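You operate a simulated robot arm through the tools that you are given. There is no shell and no other tool. Be economical: measure what you need, move in short steps, check, and stop when the job is done.

Carry out the task below with a simulated robot arm. There is one attempt and no reset: what you move stays moved.

TASK
Shut the plate reader down and put its plate on the orange pad of the rack.
Fine: close the empty drawer and switch the lamp off before the main switch; the other plates stay.

It is judged by the outcome, as a careful person would: the job done as asked, and still so three seconds after it is handed in. It fails if anything else is knocked over, pushed out of place, dropped, spilled or broken.

THE ROBOT
A 6-joint arm with a two-finger parallel gripper on a trunk, on a base that drives. Base frame: it is fixed to the floor where the robot stands at the start and does not move with it; the origin is under the middle of the robot, x ahead of it, y to its left, z up. Units: m, rad, N and s.
With the tool pointing down near the work surface it reaches from about 0.1 to 0.74 m from the robot's upright axis, wherever it stands. Its first joint turns from -2.897 to 2.897 rad. Places, roughly: cream plate [0.5, 1.25, 1]; gain dial [0.5, 0, 1]; heat dial [0.5, -0.2, 1]; lamp switch [0.4, -0.3, 1]; orange pad of the plate rack [0.5, 1.2, 0.9]; prime key [0.4, -0.1, 1]; reader drawer [0.6, 0.4, 1]; reader switch [0.4, -0.4, 1]; run key [0.4, -0.1, 1]; stop key [0.4, -0.2, 1]; tray key [0.4, 0, 1]. Payload 3.91 kg.
The TCP is the grasp point between the finger pads, 0.03 m short of the fingertips. In the tool frame z runs along the fingers and y along their closing line. The gripper opens to 0.11 m. The fingers are 0.02 m wide and 0.01 m thick; the gripper's body (0.048 by 0.112 m) begins 0.055 m behind the TCP.
Orientation is told as [roll, pitch, yaw] about the base's x, y, z axes, in that order, counted from this pose: with the fingers straight down and closing along the base's y, the tool's x points along the base's -x, its y along +y and its z along -z.

THE INTERFACE
- The arm moves only by the tool drive_tool. Its argument "motion" is a list of rows, each a list of 7 numbers: the shift along the base's x, y, z in m, then the turn, a rotation vector about the base's x, y, z in rad, then the gripper command, from -1 (fully open) to 1 (shut), values between in proportion. In form: [[tx, ty, tz, wx, wy, wz, gripper], ...]. A call has 1 to 20 rows; each row shifts and turns the commanded pose from where the row before left it. Each row takes 0.2 s and may step no farther than 0.05 m and 0.15 rad from the row before; otherwise, or with a gripper value out of range, the whole call is refused. Where a pose cannot be reached the arm comes as near as it can. A force on the tool above 40 N (or 10 N above the force at the start of the call, whichever is more), or a blocked arm, ends the call early, and 0.2 s more pass. Each finger travels about 0.045 m/s and halts on what it meets, pressing with about 40 N; the grip force reading is that of the motor and also rises with nothing between the fingers. The clock runs only during rows and for 0.2 s after the last one: add rows that do not move to give the fingers time. It gives the time, the measured TCP pose, the force on the tool (base axes), the opening and the grip force at its end, in the units of the frame above (readings bear some noise), with the torque about the TCP (base axes, N m) and any sound that the robot's microphone picked up, and new pictures: "pictures" is both (left out), scene, wrist or none.
- Cameras (640 x 400 px; columns grow to the right, rows downward): "scene" is now at [0.0151, 0.1361, 1.5638]; the picture's right is [-0.27, -0.96, 0.00], its down [-0.66, 0.18, -0.73] and it looks along [0.71, -0.19, -0.68] (base axes); focal length 256 px, centre (320, 200). "wrist" rides on the gripper at [0.071, 0.022, -0.107] in the tool frame; the picture's right is [-0.29, 0.96, 0.00], its down [-0.76, -0.23, -0.61] and it looks along [-0.58, -0.18, 0.79] (tool axes); focal length 243 px, centre (320, 200). There is no depth. A picture from a camera that has moved, and an enlarged one, comes with that camera's place and axes in the base frame and with its lens. The place of the scene camera against the robot may be out by one fixed shift of up to 0.012 m in any direction.
- move_column(by): slides the trunk up (or, below 0, down) by that many m; the arm and the scene camera ride with it, the base frame stays. It gives what a move gives, with no picture.
- steer(legs): drives the robot by 1 to 6 legs, each [ahead, left, turn to the left] in m, m and rad, along the robot's own axes; the way and the turn of a leg run together, so that a leg with both is an arc; at most 1.5 m and 3.142 rad a leg. The arm and the cameras ride along, it lands a little off, and it stops where it bumps. It gives what a move gives, and a new picture of the scene camera.
- turn_head(pan, tilt): turns the head with the scene camera to pan (to the left, within 1.501 rad either way) and tilt (down, from -0.506 to 1.204), counted from straight ahead of the robot. It gives what a move gives, and a new picture of the scene camera.
- enlarge(camera, box): a new picture of the part [left, top, right, bottom] of that camera's present view, enlarged. It takes no simulated time.
- finish_job(): hands the job in; it is judged then, once.

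Go step by step. Nothing tells you exact positions but the pictures and the camera data: compare them with the known pose of the tool, close in by small moves and look again before you grip or let go. The budget is 120 turns and 260 pictures, counting those below and the enlarged ones. Unless the task says otherwise, let go and move clear before handing in, and close with one line.

The tools are called after "Request:" as a command line: name --pt "numbers of a row" for each row, then --argument value for the rest, lists and objects as JSON in quotes. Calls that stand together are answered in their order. drive_tool: Moves the arm, as the interface text tells. Its arguments: {"type":"object","properties":{"motion":{"type":"array","items":{"type":"array","items":{"type":"number"}}},"pictures":{"type":"string","enum":["both","scene","wrist","none"]}},"required":["motion"]} The other tools are called the same way: move_column (by) slides the trunk up or down; steer (legs) drives the base; turn_head (pan, tilt) turns the head that bears the scene camera; enlarge (camera, box) takes an enlarged picture of a part of a camera's view; finish_job () hands the job in.

At the start:

```text
time_s: 0.0
ee_pos: [0.3426, -0.1993, 1.2246]
tool_rot: [0.0, -0.001, -0.001]
ft_force: [-0.2, -0.4, 0.4]
moment: [0.01, 0.03, -0.02]
opening: 0.1102
finger_force: 0.1
trunk travel left (down, up): [-0.525, 0.065]
robot x, y, heading: [-0.0022, 0.0014, -0.002]
head pan, tilt: [-0.269, 0.747]
```

scene: 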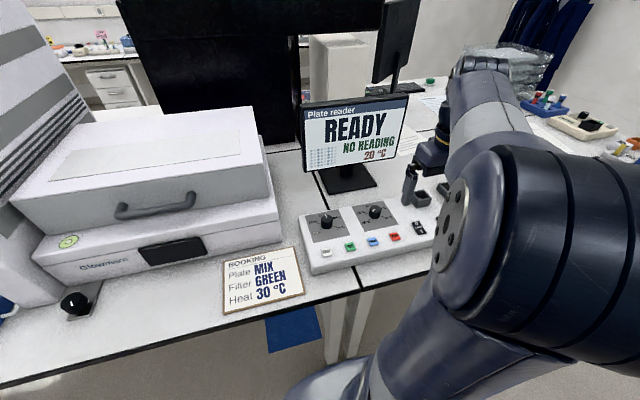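
wrist: 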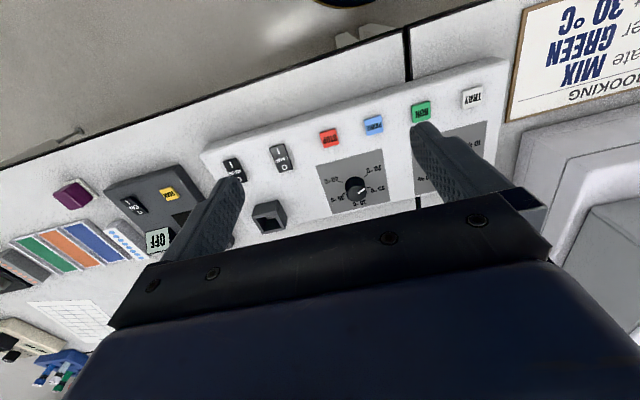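

I see the reader on the left, its control panel in the middle and a READY screen. I'll take closer looks at the panel and the reader first.

Request:
enlarge --camera "scene" --box '[290, 80, 450, 280]'

Request:
enlarge --camera "wrist" --box '[100, 70, 520, 260]'

Request:
turn_head --pan 0.7 --tilt 0.6

Request:
turn_head --pan 1.4 --tilt 0.6

```text
2.00 times, centred on (370, 180) of scene
camera zoom: at [0.0151, 0.1361, 1.5638], right [-0.27, -0.96, 0.0], down [-0.66, 0.18, -0.73], along [0.71, -0.19, -0.68], focal length 512 px, centre (220, 240)
```

zoom: 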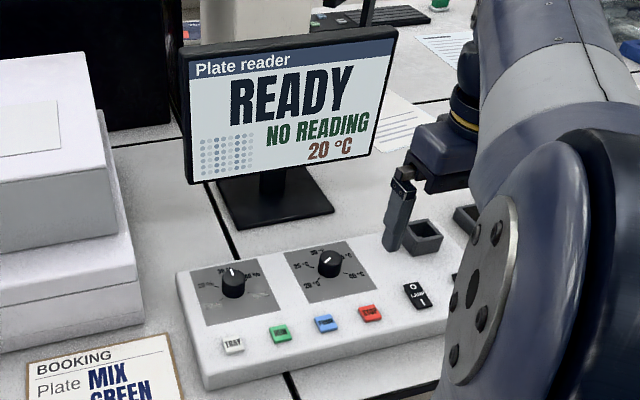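

```text
1.52 times, centred on (310, 165) of wrist
camera zoom: at [0.2726, -0.1797, 1.3303], right [0.29, 0.96, 0.0], down [0.76, -0.23, 0.61], along [0.58, -0.18, -0.79], focal length 370 px, centre (335, 253)
```

zoom: 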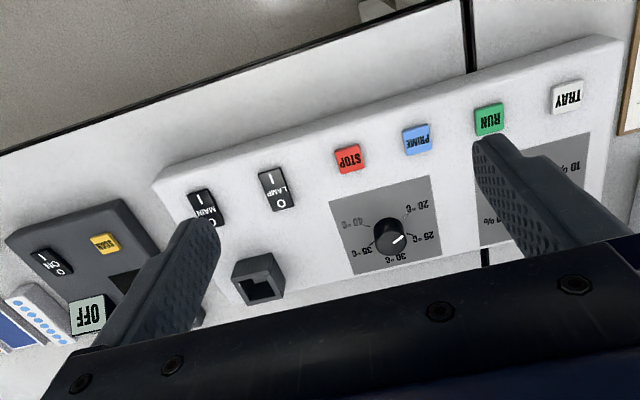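

```text
time_s: 1.2
ee_pos: [0.342, -0.2013, 1.2234]
tool_rot: [-0.002, 0.0, 0.0]
ft_force: [0.3, -0.3, 1.2]
moment: [-0.02, 0.02, -0.02]
opening: 0.1099
finger_force: 0.1
trunk travel left (down, up): [-0.525, 0.065]
robot x, y, heading: [-0.0016, -0.0013, 0.0]
head pan, tilt: [0.7, 0.6]
camera scene: at [0.0027, 0.215, 1.5764], right [0.64, -0.77, 0.0], down [-0.43, -0.36, -0.82], along [0.63, 0.53, -0.57], focal length 256 px, centre (320, 200)
```

scene: 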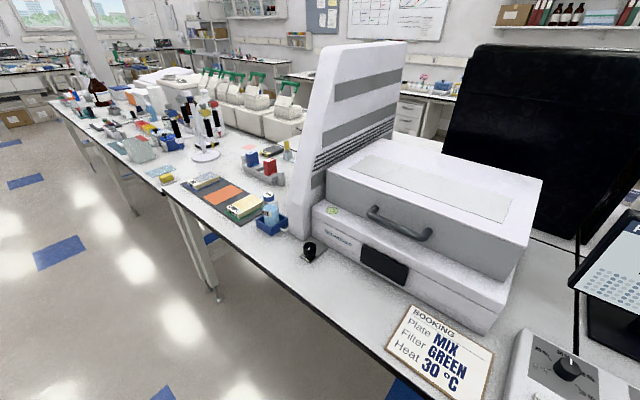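

```text
time_s: 2.3
ee_pos: [0.3438, -0.2006, 1.2233]
tool_rot: [0.001, -0.001, -0.001]
ft_force: [-0.7, -0.6, -0.5]
moment: [-0.02, -0.02, 0.01]
opening: 0.11
finger_force: 0.0
trunk travel left (down, up): [-0.525, 0.065]
robot x, y, heading: [-0.0047, -0.0025, 0.0]
head pan, tilt: [1.4, 0.6]
camera scene: at [-0.0499, 0.2452, 1.5764], right [0.99, -0.17, 0.0], down [-0.1, -0.56, -0.83], along [0.14, 0.81, -0.56], focal length 256 px, centre (320, 200)
```

scene: 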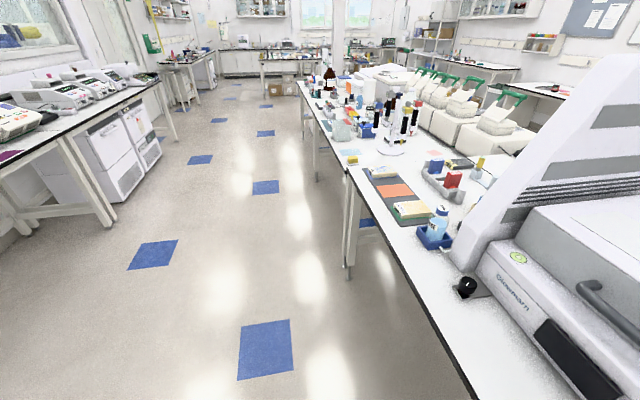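

The rack lies beyond the reader on the left bench. I'll zoom on the rack and the reader front.

Request:
enlarge --camera "scene" --box '[340, 140, 500, 240]'

Request:
turn_head --pan 0.5 --tilt 0.8

Request:
turn_head --pan -0.4 --tilt 0.8

```text
4.00 times, centred on (420, 190) of scene
camera zoom: at [-0.0499, 0.2452, 1.5764], right [0.99, -0.17, 0.0], down [-0.1, -0.56, -0.83], along [0.14, 0.81, -0.56], focal length 1024 px, centre (-80, 240)
```

zoom: 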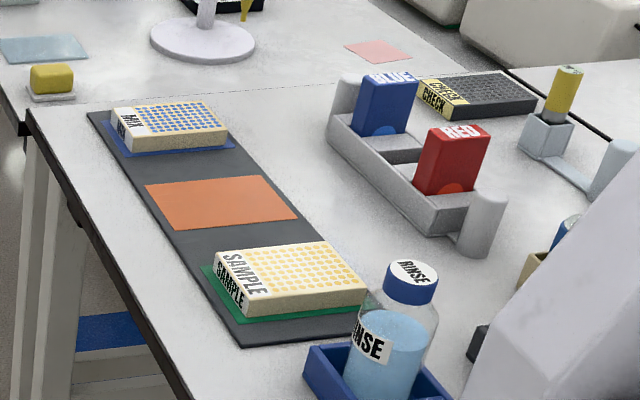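

```text
time_s: 3.5
ee_pos: [0.3429, -0.2016, 1.2239]
tool_rot: [0.001, 0.0, -0.001]
ft_force: [-0.3, 0.3, 0.3]
moment: [-0.04, 0.0, 0.0]
opening: 0.1101
finger_force: 0.1
trunk travel left (down, up): [-0.525, 0.065]
robot x, y, heading: [0.0029, 0.0008, 0.0]
head pan, tilt: [0.499, 0.799]
camera scene: at [0.0058, 0.1968, 1.5595], right [0.48, -0.88, 0.0], down [-0.63, -0.34, -0.7], along [0.61, 0.33, -0.72], focal length 256 px, centre (320, 200)
```

scene: 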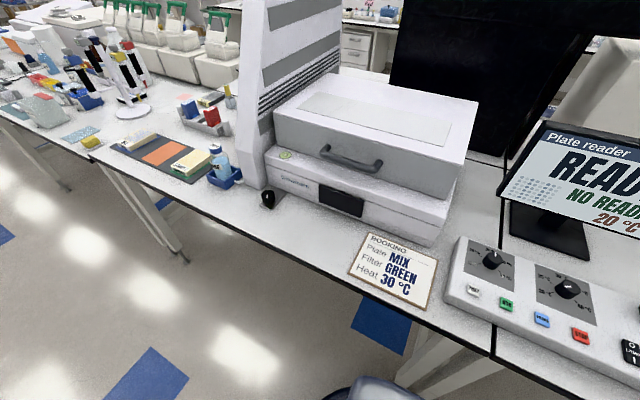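

```text
time_s: 4.7
ee_pos: [0.3438, -0.1994, 1.2244]
tool_rot: [0.002, 0.001, 0.0]
ft_force: [-0.2, 0.3, 0.0]
moment: [0.02, -0.04, 0.01]
opening: 0.1099
finger_force: 0.0
trunk travel left (down, up): [-0.525, 0.065]
robot x, y, heading: [0.0003, -0.0034, 0.001]
head pan, tilt: [-0.4, 0.799]
camera scene: at [0.0094, 0.1268, 1.5595], right [-0.39, -0.92, 0.0], down [-0.66, 0.28, -0.7], along [0.64, -0.27, -0.72], focal length 256 px, centre (320, 200)
```

scene: 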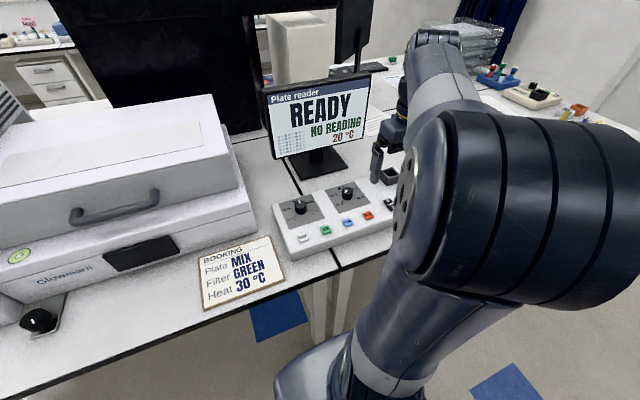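

TRAY key estimated at about (0.428, 0.0, 0.96). I shut the gripper and move above it.

Request:
drive_tool --pt "0.01 0.04 0 0 0 0 1" --pt "0.015 0.04 0 0 0 0 1" --pt "0.02 0.04 -0.02 0 0 0 1" --pt "0.02 0.04 -0.04 0 0 0 1" --pt "0.018 0.04 -0.045 0 0 0 1" --pt "0 0 -0.045 0 0 0 1" --pt "0 0 -0.03 0 0 0 1" --pt "0 0 0 0 0 0 1"

```text
refused: row 4 steps farther than a row can; nothing moved
```

Splitting into smaller steps.

Request:
drive_tool --pt "0.01 0.04 0 0 0 0 1" --pt "0.015 0.04 0 0 0 0 1" --pt "0.02 0.04 -0.02 0 0 0 1" --pt "0.02 0.04 -0.02 0 0 0 1" --pt "0.018 0.04 -0.02 0 0 0 1" --pt "0 0 -0.045 0 0 0 1" --pt "0 0 -0.045 0 0 0 1" --pt "0 0 -0.025 0 0 0 1" --pt "0 0 0 0 0 0 1"

```text
time_s: 6.7
ee_pos: [0.4256, 0.0005, 1.0473]
tool_rot: [0.0, 0.001, 0.001]
ft_force: [-0.4, -0.1, 0.0]
moment: [0.01, 0.07, 0.0]
opening: 0.0
finger_force: 37.9
trunk travel left (down, up): [-0.525, 0.065]
robot x, y, heading: [0.0025, -0.0022, 0.0]
head pan, tilt: [-0.4, 0.799]
camera scene: at [0.0094, 0.1268, 1.5595], right [-0.39, -0.92, 0.0], down [-0.66, 0.28, -0.7], along [0.64, -0.27, -0.72], focal length 256 px, centre (320, 200)
camera wrist: at [0.3551, 0.0211, 1.1543], right [0.29, 0.96, 0.0], down [0.76, -0.23, 0.61], along [0.58, -0.18, -0.79], focal length 243 px, centre (320, 200)
```

scene: 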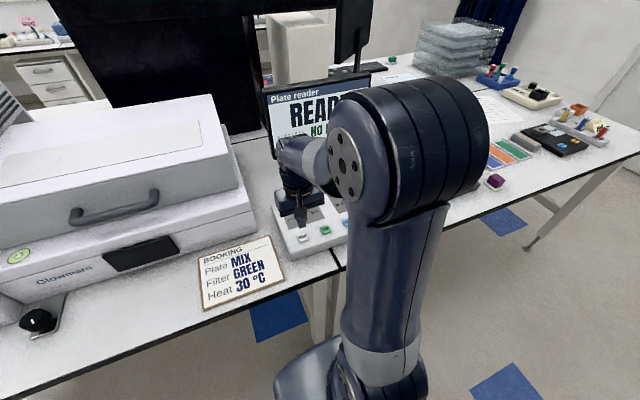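
wrist: 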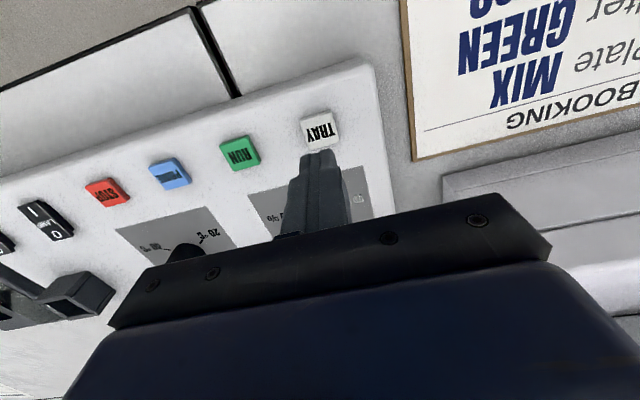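

The fingertip projects right onto the TRAY key line. I descend slowly to press.

Request:
drive_tool --pt "0.003 -0.002 -0.02 0 0 0 1" --pt "0 0 -0.015 0 0 0 1" --pt "0 0 -0.008 0 0 0 1" --pt "0 0 -0.006 0 0 0 1" --pt "0 0 -0.005 0 0 0 1"

```text
time_s: 7.9
ee_pos: [0.4287, -0.0033, 0.9964]
tool_rot: [-0.001, -0.004, -0.002]
ft_force: [-1.2, 3.0, 11.4]
moment: [0.1, 0.05, 0.03]
opening: 0.0
finger_force: 37.9
trunk travel left (down, up): [-0.525, 0.065]
robot x, y, heading: [0.0025, 0.0017, -0.002]
head pan, tilt: [-0.4, 0.799]
heard: click
camera scene: at [0.0086, 0.1272, 1.5598], right [-0.39, -0.92, 0.0], down [-0.66, 0.28, -0.7], along [0.64, -0.27, -0.72], focal length 256 px, centre (320, 200)
camera wrist: at [0.3579, 0.0182, 1.1021], right [0.29, 0.96, 0.0], down [0.76, -0.23, 0.61], along [0.58, -0.18, -0.79], focal length 243 px, centre (320, 200)
```

scene: 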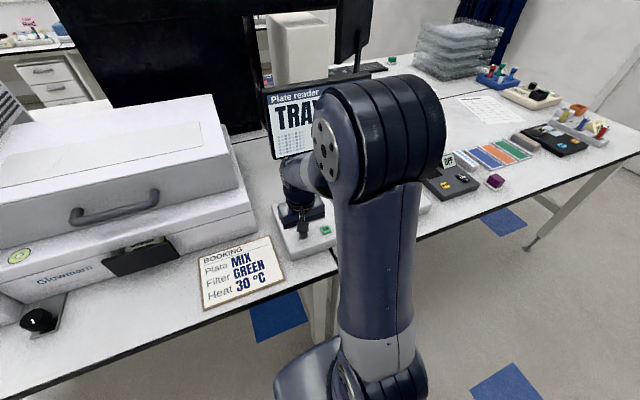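
wrist: 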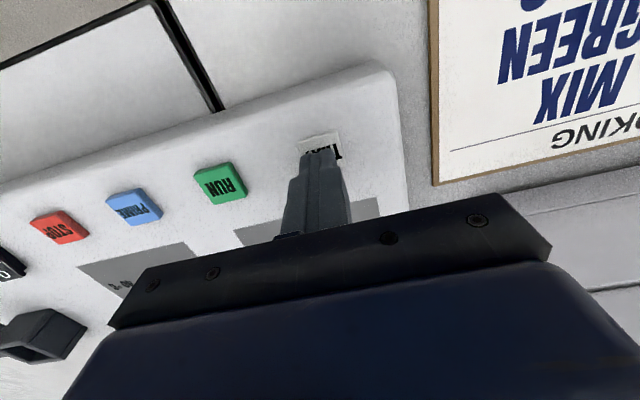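

The key clicked and the drawer starts to open. I lift and look.

Request:
drive_tool --pt "0 0 0.03 0 0 0 1" --pt "-0.02 -0.03 0.03 0 0 0 1" --pt "-0.02 -0.03 0.03 0 0 0 1" --pt "-0.02 -0.03 0.03 0 0 0 1" --pt "0 -0.04 0.03 0 0 0 1" --pt "0 0 0 0 0 0 1" --pt "0 0 0 0 0 0 1" --pt "0 0 0 0 0 0 1" --pictures "none"

Request:
turn_head --pan 0.3 --tilt 0.85

Request:
enlarge --camera "scene" --box '[200, 100, 440, 250]'

```text
time_s: 9.7
ee_pos: [0.3695, -0.1328, 1.145]
tool_rot: [0.001, 0.0, -0.001]
ft_force: [0.2, 0.4, -0.3]
moment: [-0.05, 0.01, -0.03]
opening: 0.0
finger_force: 37.5
trunk travel left (down, up): [-0.525, 0.065]
robot x, y, heading: [0.002, 0.0043, 0.001]
head pan, tilt: [-0.4, 0.799]
```

```text
time_s: 10.8
ee_pos: [0.3688, -0.1323, 1.1442]
tool_rot: [0.0, 0.0, -0.002]
ft_force: [0.2, -0.5, 0.2]
moment: [0.0, -0.01, 0.0]
opening: 0.0002
finger_force: 37.8
trunk travel left (down, up): [-0.525, 0.065]
robot x, y, heading: [0.0015, 0.0, -0.001]
head pan, tilt: [0.3, 0.85]
camera scene: at [0.0097, 0.1812, 1.5555], right [0.29, -0.96, 0.0], down [-0.72, -0.22, -0.66], along [0.63, 0.19, -0.75], focal length 256 px, centre (320, 200)
```

scene: 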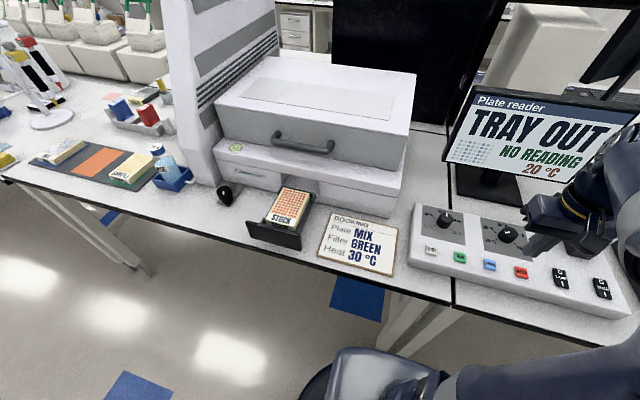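

```text
2.67 times, centred on (320, 175) of scene
camera zoom: at [0.0097, 0.1812, 1.5555], right [0.29, -0.96, 0.0], down [-0.72, -0.22, -0.66], along [0.63, 0.19, -0.75], focal length 682 px, centre (320, 267)
```

zoom: 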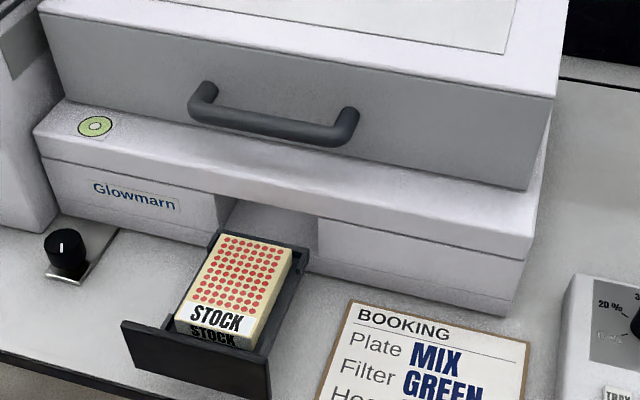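

The tray came out with the STOCK plate. I move the opened gripper over in front of it and look with the wrist camera.

Request:
drive_tool --pt "0 0.04 0.025 0 0 0 -1" --pt "0 0.04 0.025 0 0 0 -1" --pt "0 0.04 0.025 0 0 0 -1" --pt "0 0.045 0 0 0 0 -1" --pt "0 0.045 0 0 0 0 -1" --pt "0 0.045 0 0 0 0 -1" --pt "0 0.045 0 0 0 0 -1" --pt "0 0.045 0 0 0 0 -1" --pt "0 0.045 0 0 0 0 -1" --pt "0 0.045 0 0 0 0 -1" --pt "0 0.045 0 0 0 0 -1" --pt "0 0 0 0 0 0 -1"

```text
time_s: 13.4
ee_pos: [0.3675, 0.3489, 1.2236]
tool_rot: [0.0, 0.0, -0.002]
ft_force: [0.3, 0.5, -0.4]
moment: [0.01, -0.02, 0.0]
opening: 0.1102
finger_force: 0.0
trunk travel left (down, up): [-0.525, 0.065]
robot x, y, heading: [-0.0004, 0.0002, 0.0]
head pan, tilt: [0.3, 0.85]
camera scene: at [0.0097, 0.1816, 1.5555], right [0.3, -0.96, 0.0], down [-0.72, -0.22, -0.66], along [0.63, 0.19, -0.75], focal length 256 px, centre (320, 200)
camera wrist: at [0.2981, 0.3693, 1.3292], right [0.29, 0.96, 0.0], down [0.76, -0.23, 0.61], along [0.58, -0.18, -0.79], focal length 243 px, centre (320, 200)
```

scene: 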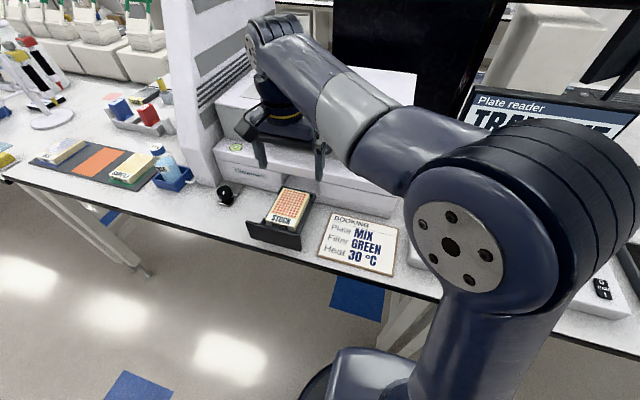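
wrist: 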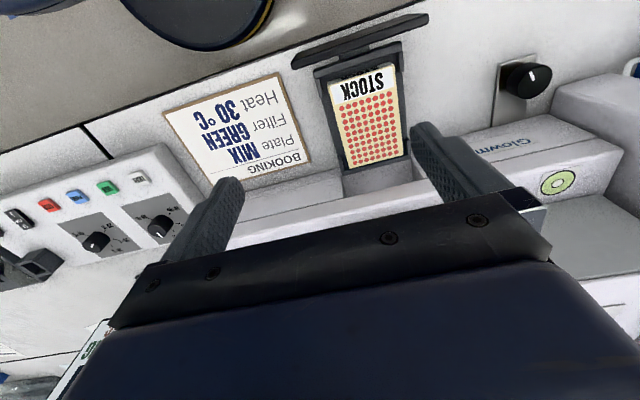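

Request:
enlarge --camera "wrist" --box '[290, 10, 450, 180]'

Request:
enlarge --camera "scene" --box '[240, 175, 340, 255]'

```text
2.35 times, centred on (370, 95) of wrist
camera zoom: at [0.2981, 0.3693, 1.3292], right [0.29, 0.96, 0.0], down [0.76, -0.23, 0.61], along [0.58, -0.18, -0.79], focal length 571 px, centre (202, 447)
```

zoom: 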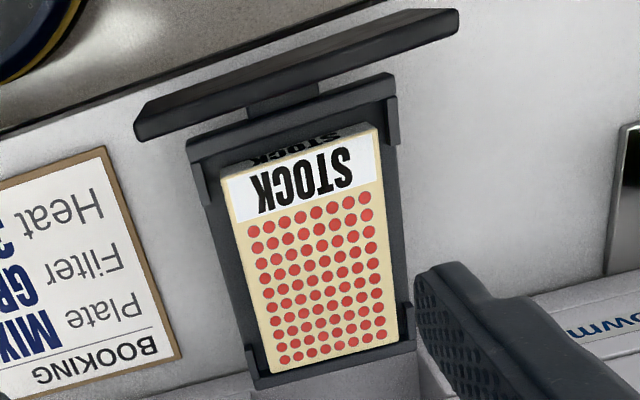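

```text
5.00 times, centred on (290, 215) of scene
camera zoom: at [0.0097, 0.1816, 1.5555], right [0.3, -0.96, 0.0], down [-0.72, -0.22, -0.66], along [0.63, 0.19, -0.75], focal length 1280 px, centre (470, 125)
```

zoom: 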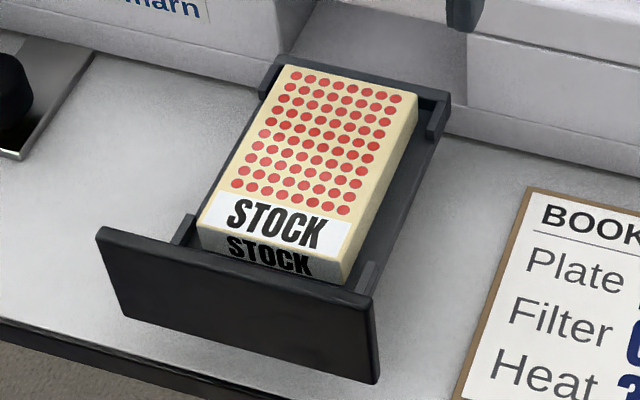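

The STOCK plate's centre is about (0.435, 0.398), top about z 0.988, square with the axes. I go above it and check.

Request:
drive_tool --pt "0.02 0.02 -0.02 0 0 0 -1" --pt "0.02 0.02 -0.02 0 0 0 -1" --pt "0.022 0.0095 -0.02 0 0 0 -1" --pt "0 0 -0.04 0 0 0 -1" --pt "0 0 -0.03 0 0 0 -1" --pt "0 0 -0.02 0 0 0 -1" --pt "0 0 0 0 0 0 -1"

```text
time_s: 15.0
ee_pos: [0.4303, 0.3957, 1.0717]
tool_rot: [-0.001, -0.001, 0.0]
ft_force: [-1.0, 0.4, 0.2]
moment: [0.04, 0.0, -0.03]
opening: 0.11
finger_force: 0.0
trunk travel left (down, up): [-0.525, 0.065]
robot x, y, heading: [-0.0008, -0.0037, 0.003]
head pan, tilt: [0.3, 0.85]
camera scene: at [0.0098, 0.1814, 1.5555], right [0.3, -0.96, 0.0], down [-0.72, -0.22, -0.66], along [0.63, 0.2, -0.75], focal length 256 px, centre (320, 200)
camera wrist: at [0.3605, 0.4172, 1.1775], right [0.29, 0.96, 0.0], down [0.76, -0.23, 0.61], along [0.58, -0.18, -0.79], focal length 243 px, centre (320, 200)
```

scene: 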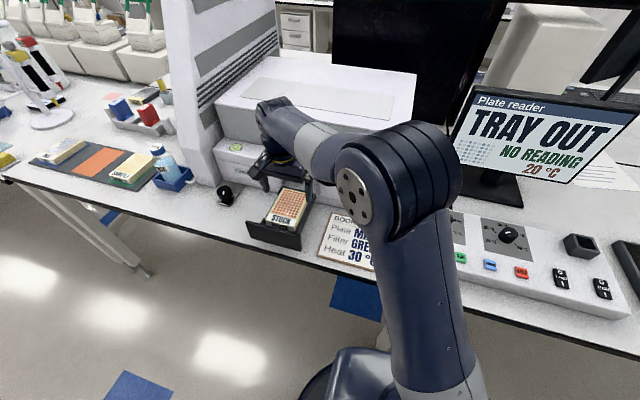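
wrist: 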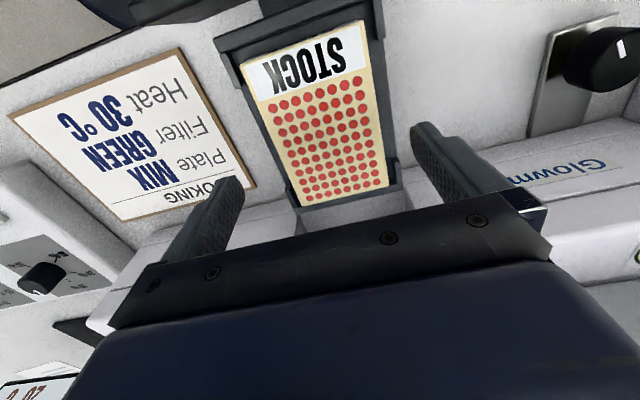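

Triangulation: plate centre (0.437, 0.399), top z 0.987, width about 0.085 m. I descend around it.

Request:
drive_tool --pt "0.004 0.003 -0.02 0 0 0 -1" --pt "0 0 -0.02 0 0 0 -1" --pt "0 0 -0.02 0 0 0 -1" --pt "0 0 -0.01 0 0 0 -1" --pt "0 0 -0.006 0 0 0 -1" --pt "0 0 0 0 0 0 -1"

```text
time_s: 16.3
ee_pos: [0.4355, 0.3993, 1.002]
tool_rot: [0.008, -0.011, 0.001]
ft_force: [0.9, -4.0, 16.7]
moment: [-1.04, 0.14, 0.13]
opening: 0.1099
finger_force: 0.0
trunk travel left (down, up): [-0.525, 0.065]
robot x, y, heading: [-0.0011, 0.0005, -0.001]
head pan, tilt: [0.3, 0.85]
stopped in row 6: the force on the tool passed its limit at 42 N (the readings are from after the stop); the commanded pose is now the measured one
camera scene: at [0.0088, 0.1797, 1.5556], right [0.3, -0.96, 0.0], down [-0.72, -0.22, -0.66], along [0.63, 0.2, -0.75], focal length 256 px, centre (320, 200)
camera wrist: at [0.3645, 0.419, 1.1078], right [0.29, 0.96, 0.01], down [0.75, -0.24, 0.61], along [0.59, -0.17, -0.79], focal length 243 px, centre (320, 200)
```

scene: 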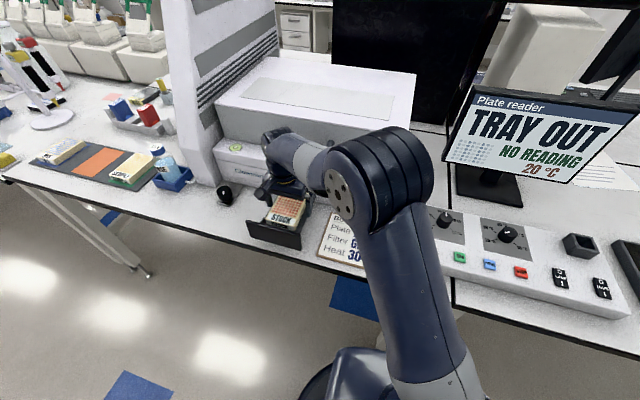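
wrist: 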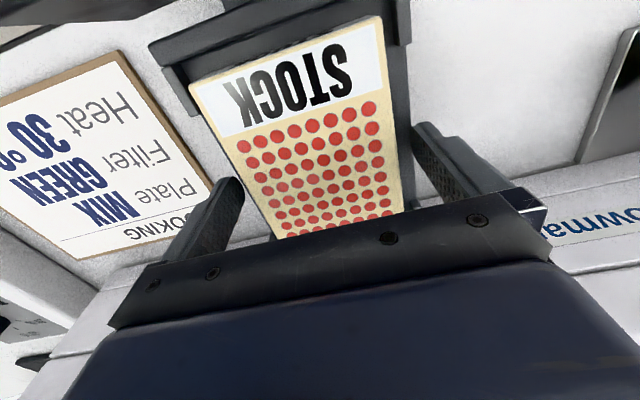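

The -y finger touched the tray at tip height 0.97, about 15 mm below the plate top, which is enough overlap. I raise 2.5 mm and close.

Request:
drive_tool --pt "0 0 0.0025 -0.008 0.011 0 -1" --pt "0 0 0 0 0 0 -0.4" --pt "0 0 0 0 0 0 0" --pt "0 0 0 0 0 0 0.3" --pt "0 0 0 0 0 0 0.3" --pt "0 0 0 0 0 0 0.3"

```text
time_s: 17.7
ee_pos: [0.4351, 0.4006, 1.0022]
tool_rot: [-0.002, 0.005, 0.0]
ft_force: [-1.2, 4.8, 6.5]
moment: [0.49, -0.01, 0.06]
opening: 0.0843
finger_force: 39.9
trunk travel left (down, up): [-0.525, 0.065]
robot x, y, heading: [0.0008, -0.0008, 0.001]
head pan, tilt: [0.3, 0.85]
camera scene: at [0.0092, 0.1815, 1.5555], right [0.3, -0.96, 0.0], down [-0.72, -0.22, -0.66], along [0.63, 0.2, -0.75], focal length 256 px, centre (320, 200)
camera wrist: at [0.3651, 0.4212, 1.1084], right [0.29, 0.96, 0.0], down [0.76, -0.23, 0.61], along [0.58, -0.18, -0.8], focal length 243 px, centre (320, 200)
```

scene: 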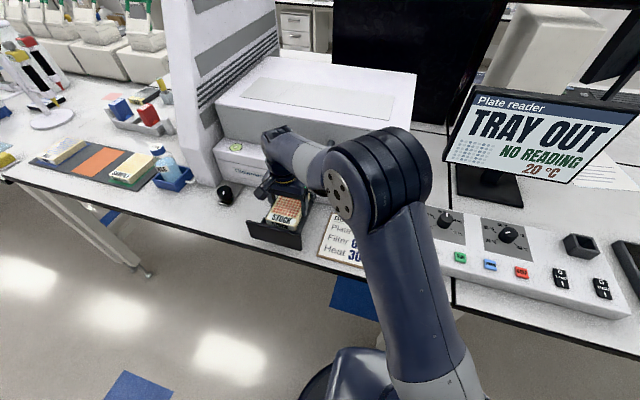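
wrist: 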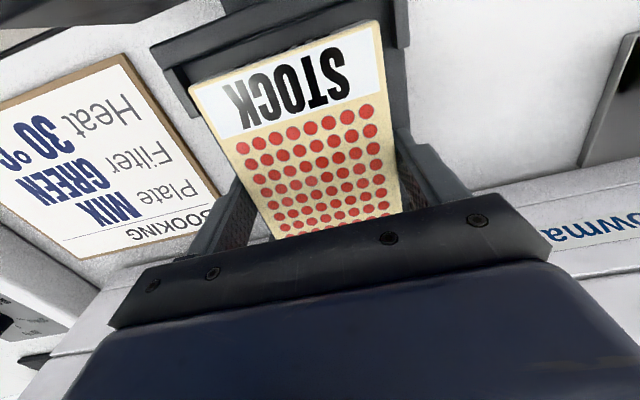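

Plate gripped (0.084 m). I lift slowly.

Request:
drive_tool --pt "0 0 0.006 0 0 0 0.4" --pt "0 0 0.008 0 0 0 0.4" --pt "0 0 0.012 0 0 0 0.4" --pt "0 0 0 0 0 0 0.4"

```text
time_s: 18.7
ee_pos: [0.4362, 0.3996, 1.0288]
tool_rot: [-0.004, 0.004, 0.001]
ft_force: [0.2, -0.2, -0.3]
moment: [0.02, 0.0, 0.02]
opening: 0.0841
finger_force: 39.8
trunk travel left (down, up): [-0.525, 0.065]
robot x, y, heading: [0.0001, 0.0008, -0.003]
head pan, tilt: [0.3, 0.85]
camera scene: at [0.0097, 0.1813, 1.5555], right [0.3, -0.96, 0.0], down [-0.72, -0.22, -0.66], along [0.63, 0.2, -0.75], focal length 256 px, centre (320, 200)
camera wrist: at [0.3661, 0.4205, 1.1351], right [0.29, 0.96, 0.0], down [0.76, -0.23, 0.61], along [0.58, -0.18, -0.8], focal length 243 px, centre (320, 200)
```

scene: 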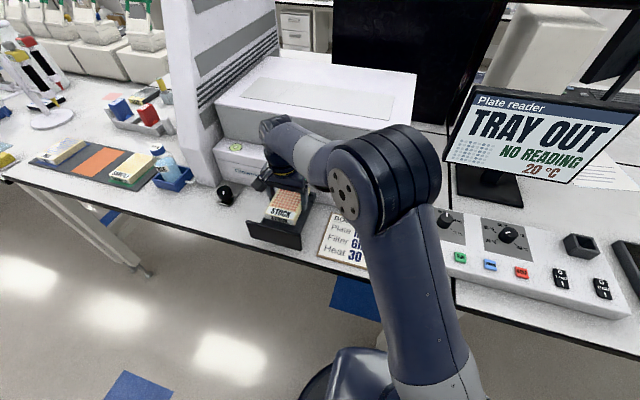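
wrist: 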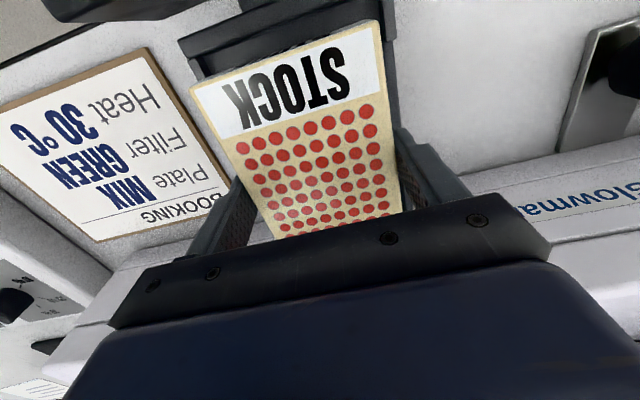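

Lifted cleanly. I raise and retract, then drive left toward the rack.

Request:
drive_tool --pt "0 0 0.03 0 0 0 0.4" --pt "-0.01 0 0.035 0 0 0 0.4" --pt "-0.03 0 0.035 0 0 0 0.4" --pt "-0.03 0 0.035 0 0 0 0.4" --pt "-0.04 0 0.02 0 0 0 0.4" --pt "-0.03 -0.03 0.02 0 0 0 0.4" --pt "0 -0.04 0 0 0 0 0.4" --pt "0 -0.04 0 0 0 0 0.4" --pt "0 0 0 0 0 0 0.4" --pictures "none"

Request:
steer --legs '[[-0.05, 0, 0], [0, 0.85, 0]]'

Request:
turn_head --pan 0.5 --tilt 0.8

```text
time_s: 20.7
ee_pos: [0.2952, 0.2896, 1.2039]
tool_rot: [-0.004, 0.004, -0.001]
ft_force: [0.4, 0.1, -1.6]
moment: [0.03, -0.03, -0.03]
opening: 0.0842
finger_force: 40.0
trunk travel left (down, up): [-0.525, 0.065]
robot x, y, heading: [-0.0009, -0.0008, 0.003]
head pan, tilt: [0.3, 0.85]
```

```text
time_s: 25.7
ee_pos: [0.2441, 1.1305, 1.2032]
tool_rot: [-0.002, 0.003, 0.004]
ft_force: [0.1, -0.8, -1.4]
moment: [-0.04, -0.01, -0.01]
opening: 0.084
finger_force: 40.5
trunk travel left (down, up): [-0.525, 0.065]
robot x, y, heading: [-0.05, 0.8416, 0.003]
head pan, tilt: [0.3, 0.85]
camera scene: at [-0.0413, 1.0217, 1.5555], right [0.3, -0.95, 0.0], down [-0.72, -0.22, -0.66], along [0.63, 0.2, -0.75], focal length 256 px, centre (320, 200)
```

scene: 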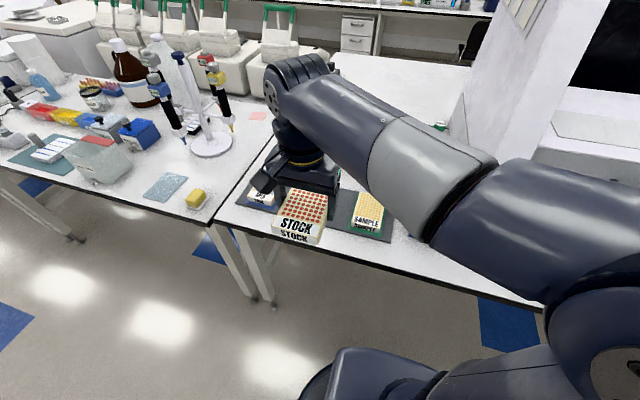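

```text
time_s: 26.5
ee_pos: [0.2436, 1.1297, 1.2028]
tool_rot: [-0.003, 0.003, 0.004]
ft_force: [0.1, -0.1, -1.7]
moment: [0.02, -0.01, 0.01]
opening: 0.0844
finger_force: 40.3
trunk travel left (down, up): [-0.525, 0.065]
robot x, y, heading: [-0.0508, 0.8406, -0.004]
head pan, tilt: [0.499, 0.799]
camera scene: at [-0.0452, 1.037, 1.5595], right [0.48, -0.88, 0.0], down [-0.63, -0.34, -0.7], along [0.61, 0.34, -0.72], focal length 256 px, centre (320, 200)
```

scene: 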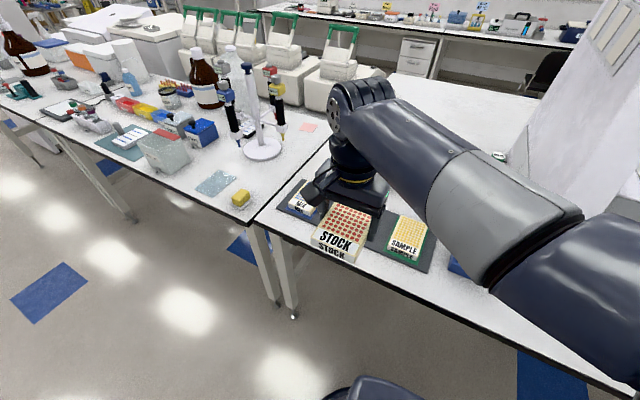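

I need the pad's exact location; the plate partly hides it. I move the arm aside and look from both cameras.

Request:
drive_tool --pt "0 -0.045 0 0 0 0 0.4" --pt "0 -0.045 0 0 0 0 0.4" --pt "0 -0.045 0 0 0 0 0.4" --pt "0 -0.045 0 0 0 0 0.4" --pt "0 -0.045 0 0 0 0 0.4" --pt "0 -0.045 0 0 0 0 0.4" --pt "0 -0.045 0 0 0 0 0.4" --pt "0 0 0 0 0 0 0.4"

Request:
enlarge --camera "scene" --box '[260, 160, 460, 285]'

```text
time_s: 28.3
ee_pos: [0.2462, 0.8145, 1.2017]
tool_rot: [-0.002, 0.003, 0.004]
ft_force: [1.2, 0.2, -1.2]
moment: [-0.01, 0.03, 0.0]
opening: 0.0843
finger_force: 39.2
trunk travel left (down, up): [-0.525, 0.065]
robot x, y, heading: [-0.0491, 0.8372, 0.0]
head pan, tilt: [0.499, 0.799]
camera scene: at [-0.0453, 1.0369, 1.5595], right [0.48, -0.88, 0.0], down [-0.63, -0.35, -0.7], along [0.61, 0.34, -0.72], focal length 256 px, centre (320, 200)
camera wrist: at [0.1754, 0.8352, 1.3082], right [0.29, 0.96, 0.0], down [0.76, -0.23, 0.61], along [0.58, -0.18, -0.8], focal length 243 px, centre (320, 200)
```

scene: 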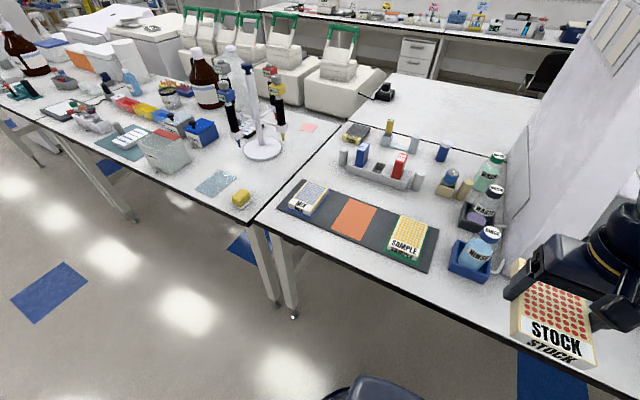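
wrist: 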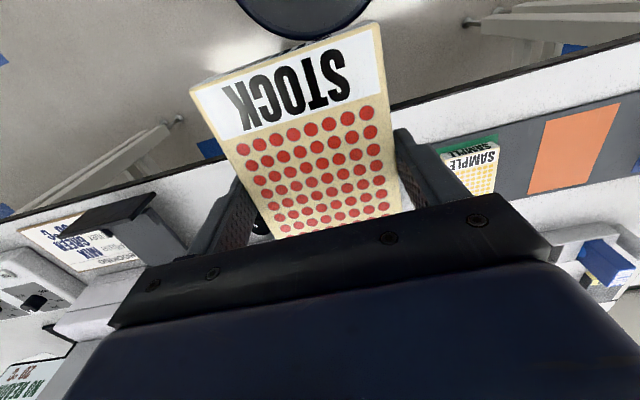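

```text
3.20 times, centred on (360, 222) of scene
camera zoom: at [-0.0453, 1.0369, 1.5595], right [0.48, -0.88, 0.0], down [-0.63, -0.35, -0.7], along [0.61, 0.34, -0.72], focal length 819 px, centre (192, 128)
```

zoom: 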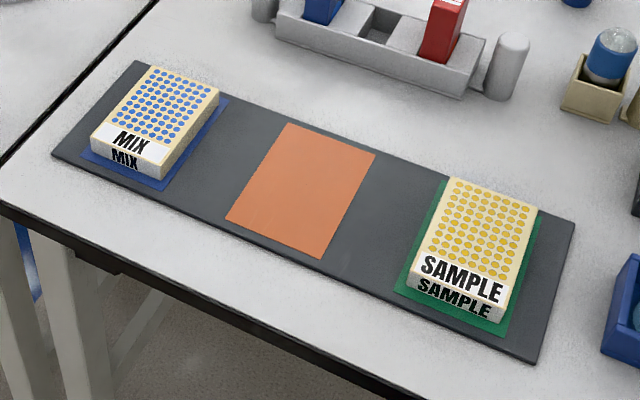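

Pad centre triangulates to about (0.497, 1.205, 0.905), aligned with the axes. I carry the plate above it and look again.

Request:
drive_tool --pt "0 0.049 0 0 0 0 0.4" --pt "0 0.049 0 0 0 0 0.4" --pt "0 0.049 0 0 0 0 0.4" --pt "0 0.049 0 0 0 0 0.4" --pt "0 0.049 0 0 0 0 0.4" --pt "0 0.049 0 0 0 0 0.4" --pt "0 0.049 0 0 0 0 0.4" --pt "0 0.047 0 0 0 0 0.4" --pt "0.04 0 0 0 0 0 0.4" --pt "0.04 0 0 0 0 0 0.4" --pt "0.04 0 -0.02 0 0 0 0.4" --pt "0.03 0 -0.03 0 0 0 0.4" --pt "0 0 -0.03 0 0 0 0.4" --pt "0 0 -0.02 0 0 0 0.4" --pt "0 0 0 0 0 0 0.4"

```text
time_s: 31.5
ee_pos: [0.3947, 1.2037, 1.1032]
tool_rot: [-0.004, 0.003, 0.004]
ft_force: [-1.3, 0.3, -0.9]
moment: [0.0, -0.01, 0.05]
opening: 0.0845
finger_force: 39.9
trunk travel left (down, up): [-0.525, 0.065]
robot x, y, heading: [-0.0511, 0.8374, -0.001]
head pan, tilt: [0.499, 0.799]
camera scene: at [-0.045, 1.0372, 1.5595], right [0.48, -0.88, 0.0], down [-0.63, -0.35, -0.7], along [0.61, 0.34, -0.72], focal length 256 px, centre (320, 200)
camera wrist: at [0.3243, 1.2253, 1.2093], right [0.29, 0.96, 0.0], down [0.76, -0.23, 0.61], along [0.58, -0.18, -0.8], focal length 243 px, centre (320, 200)
```

scene: 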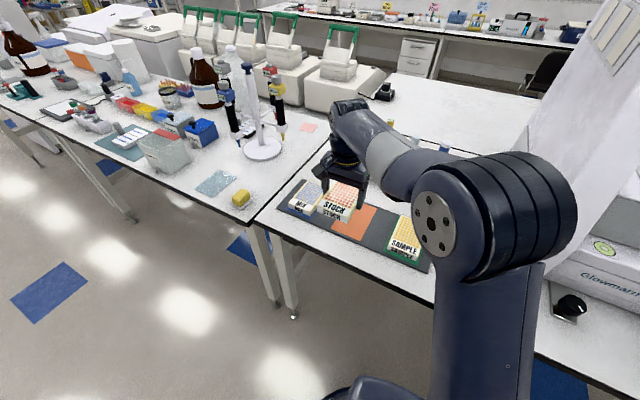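
wrist: 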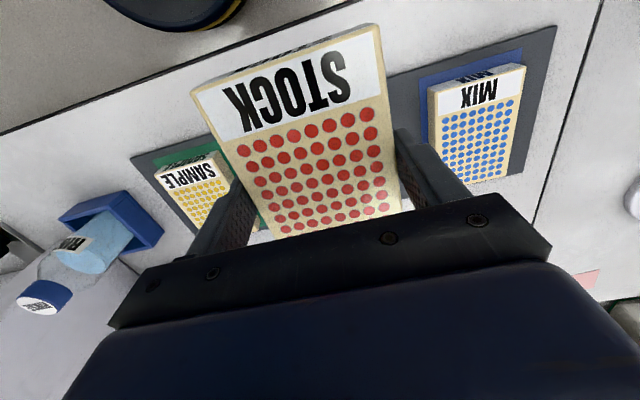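

The two cameras differ by about 1 cm in y, so I shift aside to see the orange pad directly with the wrist camera.

Request:
drive_tool --pt "0 -0.04 0.02 0 0 0 0.4" --pt "0 -0.04 0.0 0 0 0 0.4" --pt "0 -0.04 0.0 0 0 0 0.4" --pt "0 0 0 0 0 0 0.4" --pictures "wrist"

Request:
enlarge --camera "wrist" --box '[380, 20, 640, 220]'

```text
time_s: 32.5
ee_pos: [0.3928, 1.085, 1.1255]
tool_rot: [-0.003, 0.003, 0.004]
ft_force: [0.1, -0.3, -1.2]
moment: [0.04, -0.01, -0.03]
opening: 0.0842
finger_force: 40.1
trunk travel left (down, up): [-0.525, 0.065]
robot x, y, heading: [-0.0478, 0.8385, 0.004]
head pan, tilt: [0.499, 0.799]
camera wrist: at [0.3233, 1.1054, 1.2323], right [0.29, 0.96, 0.0], down [0.76, -0.23, 0.61], along [0.58, -0.18, -0.8], focal length 243 px, centre (320, 200)
```

wrist: 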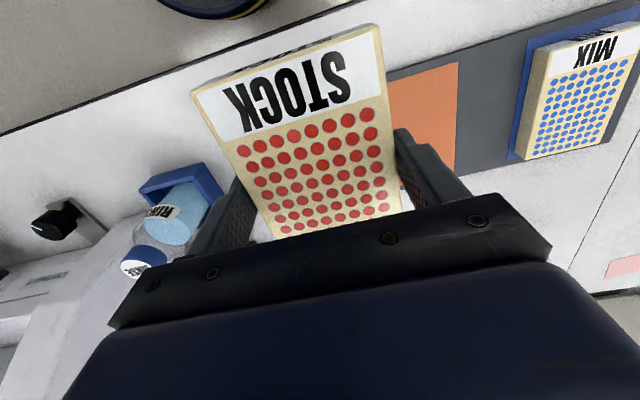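

```text
2.00 times, centred on (510, 120) of wrist
camera zoom: at [0.3233, 1.1054, 1.2323], right [0.29, 0.96, 0.0], down [0.76, -0.23, 0.61], along [0.58, -0.18, -0.8], focal length 485 px, centre (-60, 360)
```

zoom: 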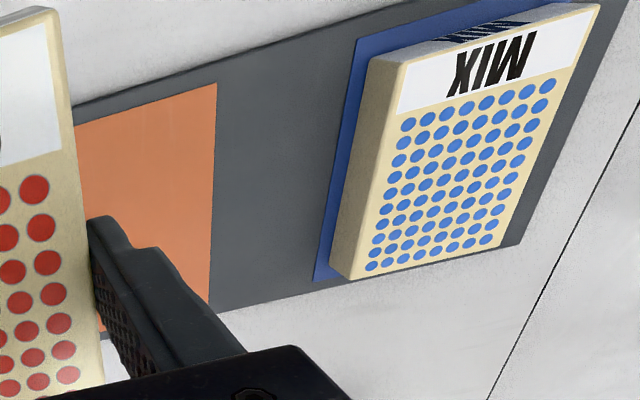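

Pad's +y edge is at y≈1.248, x centre ≈0.493, so the pad centre is ≈(0.494, 1.198). I move over it and descend part way.

Request:
drive_tool --pt "0 0.04 0 0 0 0 0.4" --pt "0 0.04 0 0 0 0 0.4" --pt "0.02 0.033 0 0 0 0 0.4" --pt "0.04 0 0 0 0 0 0.4" --pt "0.0397 0 0 0 0 0 0.4" --pt "0 0 -0.04 0 0 0 0.4" --pt "0 0 -0.04 0 0 0 0.4" --pt "0 0 -0.04 0 0 0 0.4" --pt "0 0 -0.03 0 0 0 0.4" --pt "0 0 0 0 0 0 0.4"

Request:
enlarge --camera "scene" --box '[270, 160, 450, 275]'

```text
time_s: 34.7
ee_pos: [0.4956, 1.1984, 0.973]
tool_rot: [-0.002, 0.003, 0.004]
ft_force: [0.1, 0.2, -1.4]
moment: [0.0, 0.02, 0.03]
opening: 0.084
finger_force: 40.3
trunk travel left (down, up): [-0.525, 0.065]
robot x, y, heading: [-0.0513, 0.8404, 0.003]
head pan, tilt: [0.499, 0.799]
camera scene: at [-0.045, 1.0372, 1.5595], right [0.48, -0.88, 0.0], down [-0.63, -0.35, -0.7], along [0.61, 0.34, -0.72], focal length 256 px, centre (320, 200)
camera wrist: at [0.4267, 1.2191, 1.0795], right [0.29, 0.96, 0.0], down [0.76, -0.23, 0.61], along [0.58, -0.18, -0.8], focal length 243 px, centre (320, 200)
```

scene: 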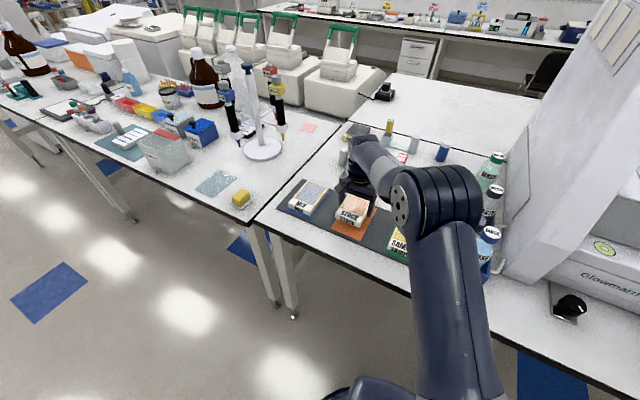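
wrist: 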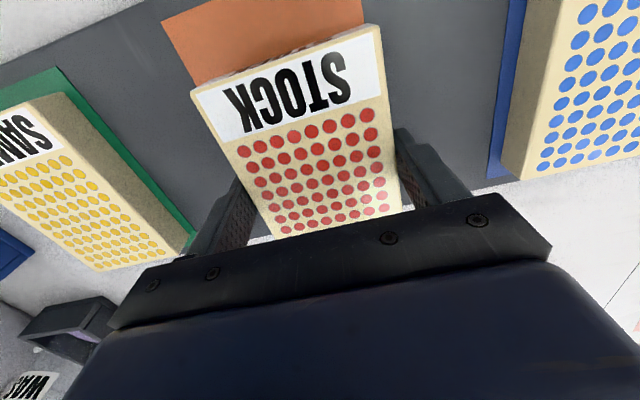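

```text
3.48 times, centred on (360, 218) of scene
camera zoom: at [-0.045, 1.0372, 1.5595], right [0.48, -0.88, 0.0], down [-0.63, -0.35, -0.7], along [0.61, 0.34, -0.72], focal length 890 px, centre (181, 139)
```

zoom: 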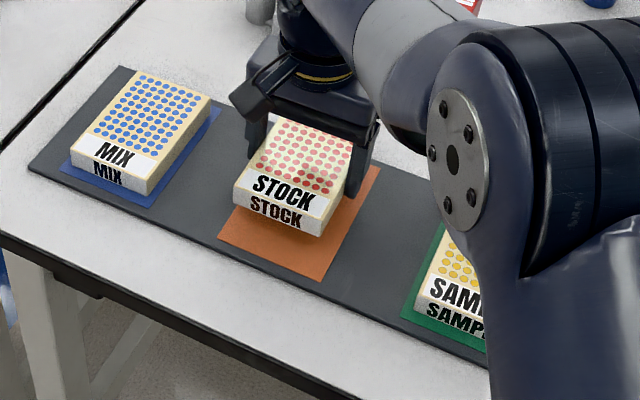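

The plate looks slightly far back; I correct by -6 mm in x, -3 mm in y, and lower to just above the pad.

Request:
drive_tool --pt "-0.006 -0.003 0 0 0 0 0.4" --pt "0 0 -0.012 0 0 0 0.4" --pt "0 0 -0.008 0 0 0 0.4" --pt "0 0 0 0 0 0 0.4" --pictures "wrist"

Request:
enlarge --camera "scene" --box '[315, 180, 395, 250]'

```text
time_s: 35.7
ee_pos: [0.4887, 1.1969, 0.9567]
tool_rot: [0.001, -0.002, 0.005]
ft_force: [2.0, 0.9, 18.7]
moment: [-0.59, 0.03, 0.01]
opening: 0.084
finger_force: 39.8
trunk travel left (down, up): [-0.525, 0.065]
robot x, y, heading: [-0.0486, 0.8427, -0.0]
head pan, tilt: [0.499, 0.799]
camera wrist: at [0.4177, 1.2166, 1.062], right [0.29, 0.96, 0.0], down [0.76, -0.23, 0.61], along [0.58, -0.17, -0.79], focal length 243 px, centre (320, 200)
```

wrist: 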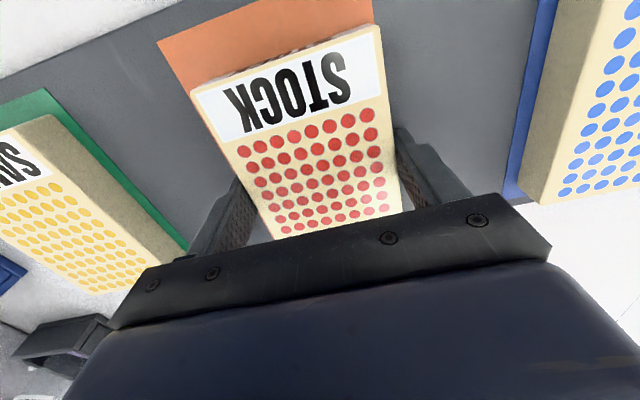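

```text
5.71 times, centred on (355, 215) of scene
camera zoom: at [-0.0463, 1.0362, 1.56], right [0.48, -0.88, 0.0], down [-0.63, -0.34, -0.7], along [0.61, 0.34, -0.72], focal length 1462 px, centre (120, 114)
```

zoom: 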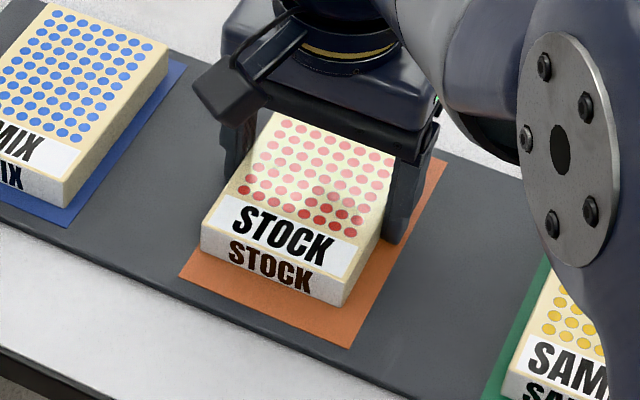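

The plate is already touching the pad (slightly right-biased margins: front 22 mm, left 6 mm, right 14 mm). I lift a bit, shift by (-7, -4) mm, and set down again.

Request:
drive_tool --pt "0 0 0.008 0 0 0 0.4" --pt "-0.007 -0.004 0 0 0 0 0.4" --pt "0 0 0 0 0 0 0.4" --pt "0 0 -0.004 0 0 0 0.4" --pt "0 0 0 0 0 0 0.4" --pictures "wrist"

Request:
enlarge --camera "scene" --box '[315, 180, 395, 250]'

```text
time_s: 36.9
ee_pos: [0.4804, 1.1908, 0.9566]
tool_rot: [-0.003, 0.005, 0.005]
ft_force: [0.3, 0.0, -0.8]
moment: [0.01, 0.04, -0.01]
opening: 0.0839
finger_force: 40.1
trunk travel left (down, up): [-0.525, 0.065]
robot x, y, heading: [-0.0499, 0.8379, 0.008]
head pan, tilt: [0.499, 0.799]
camera wrist: at [0.4102, 1.212, 1.0634], right [0.29, 0.96, 0.0], down [0.76, -0.23, 0.61], along [0.58, -0.18, -0.8], focal length 243 px, centre (320, 200)
```

wrist: 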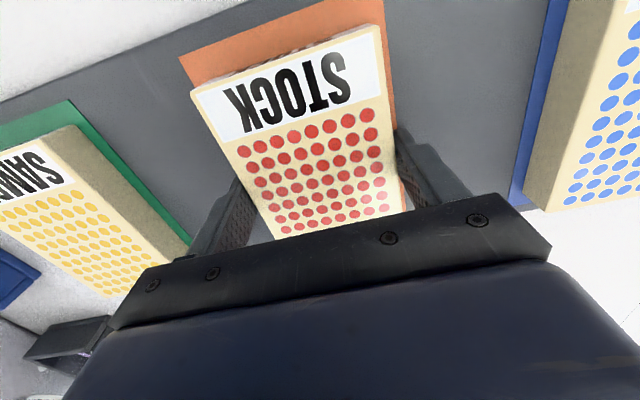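

```text
5.71 times, centred on (355, 215) of scene
camera zoom: at [-0.0451, 1.0372, 1.5595], right [0.48, -0.88, 0.0], down [-0.63, -0.35, -0.7], along [0.61, 0.34, -0.72], focal length 1462 px, centre (120, 114)
```

zoom: 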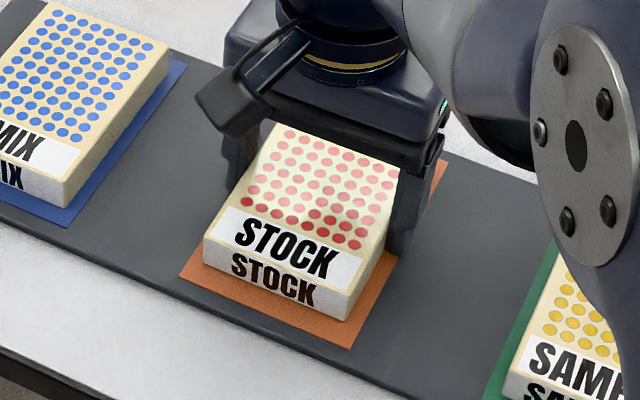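

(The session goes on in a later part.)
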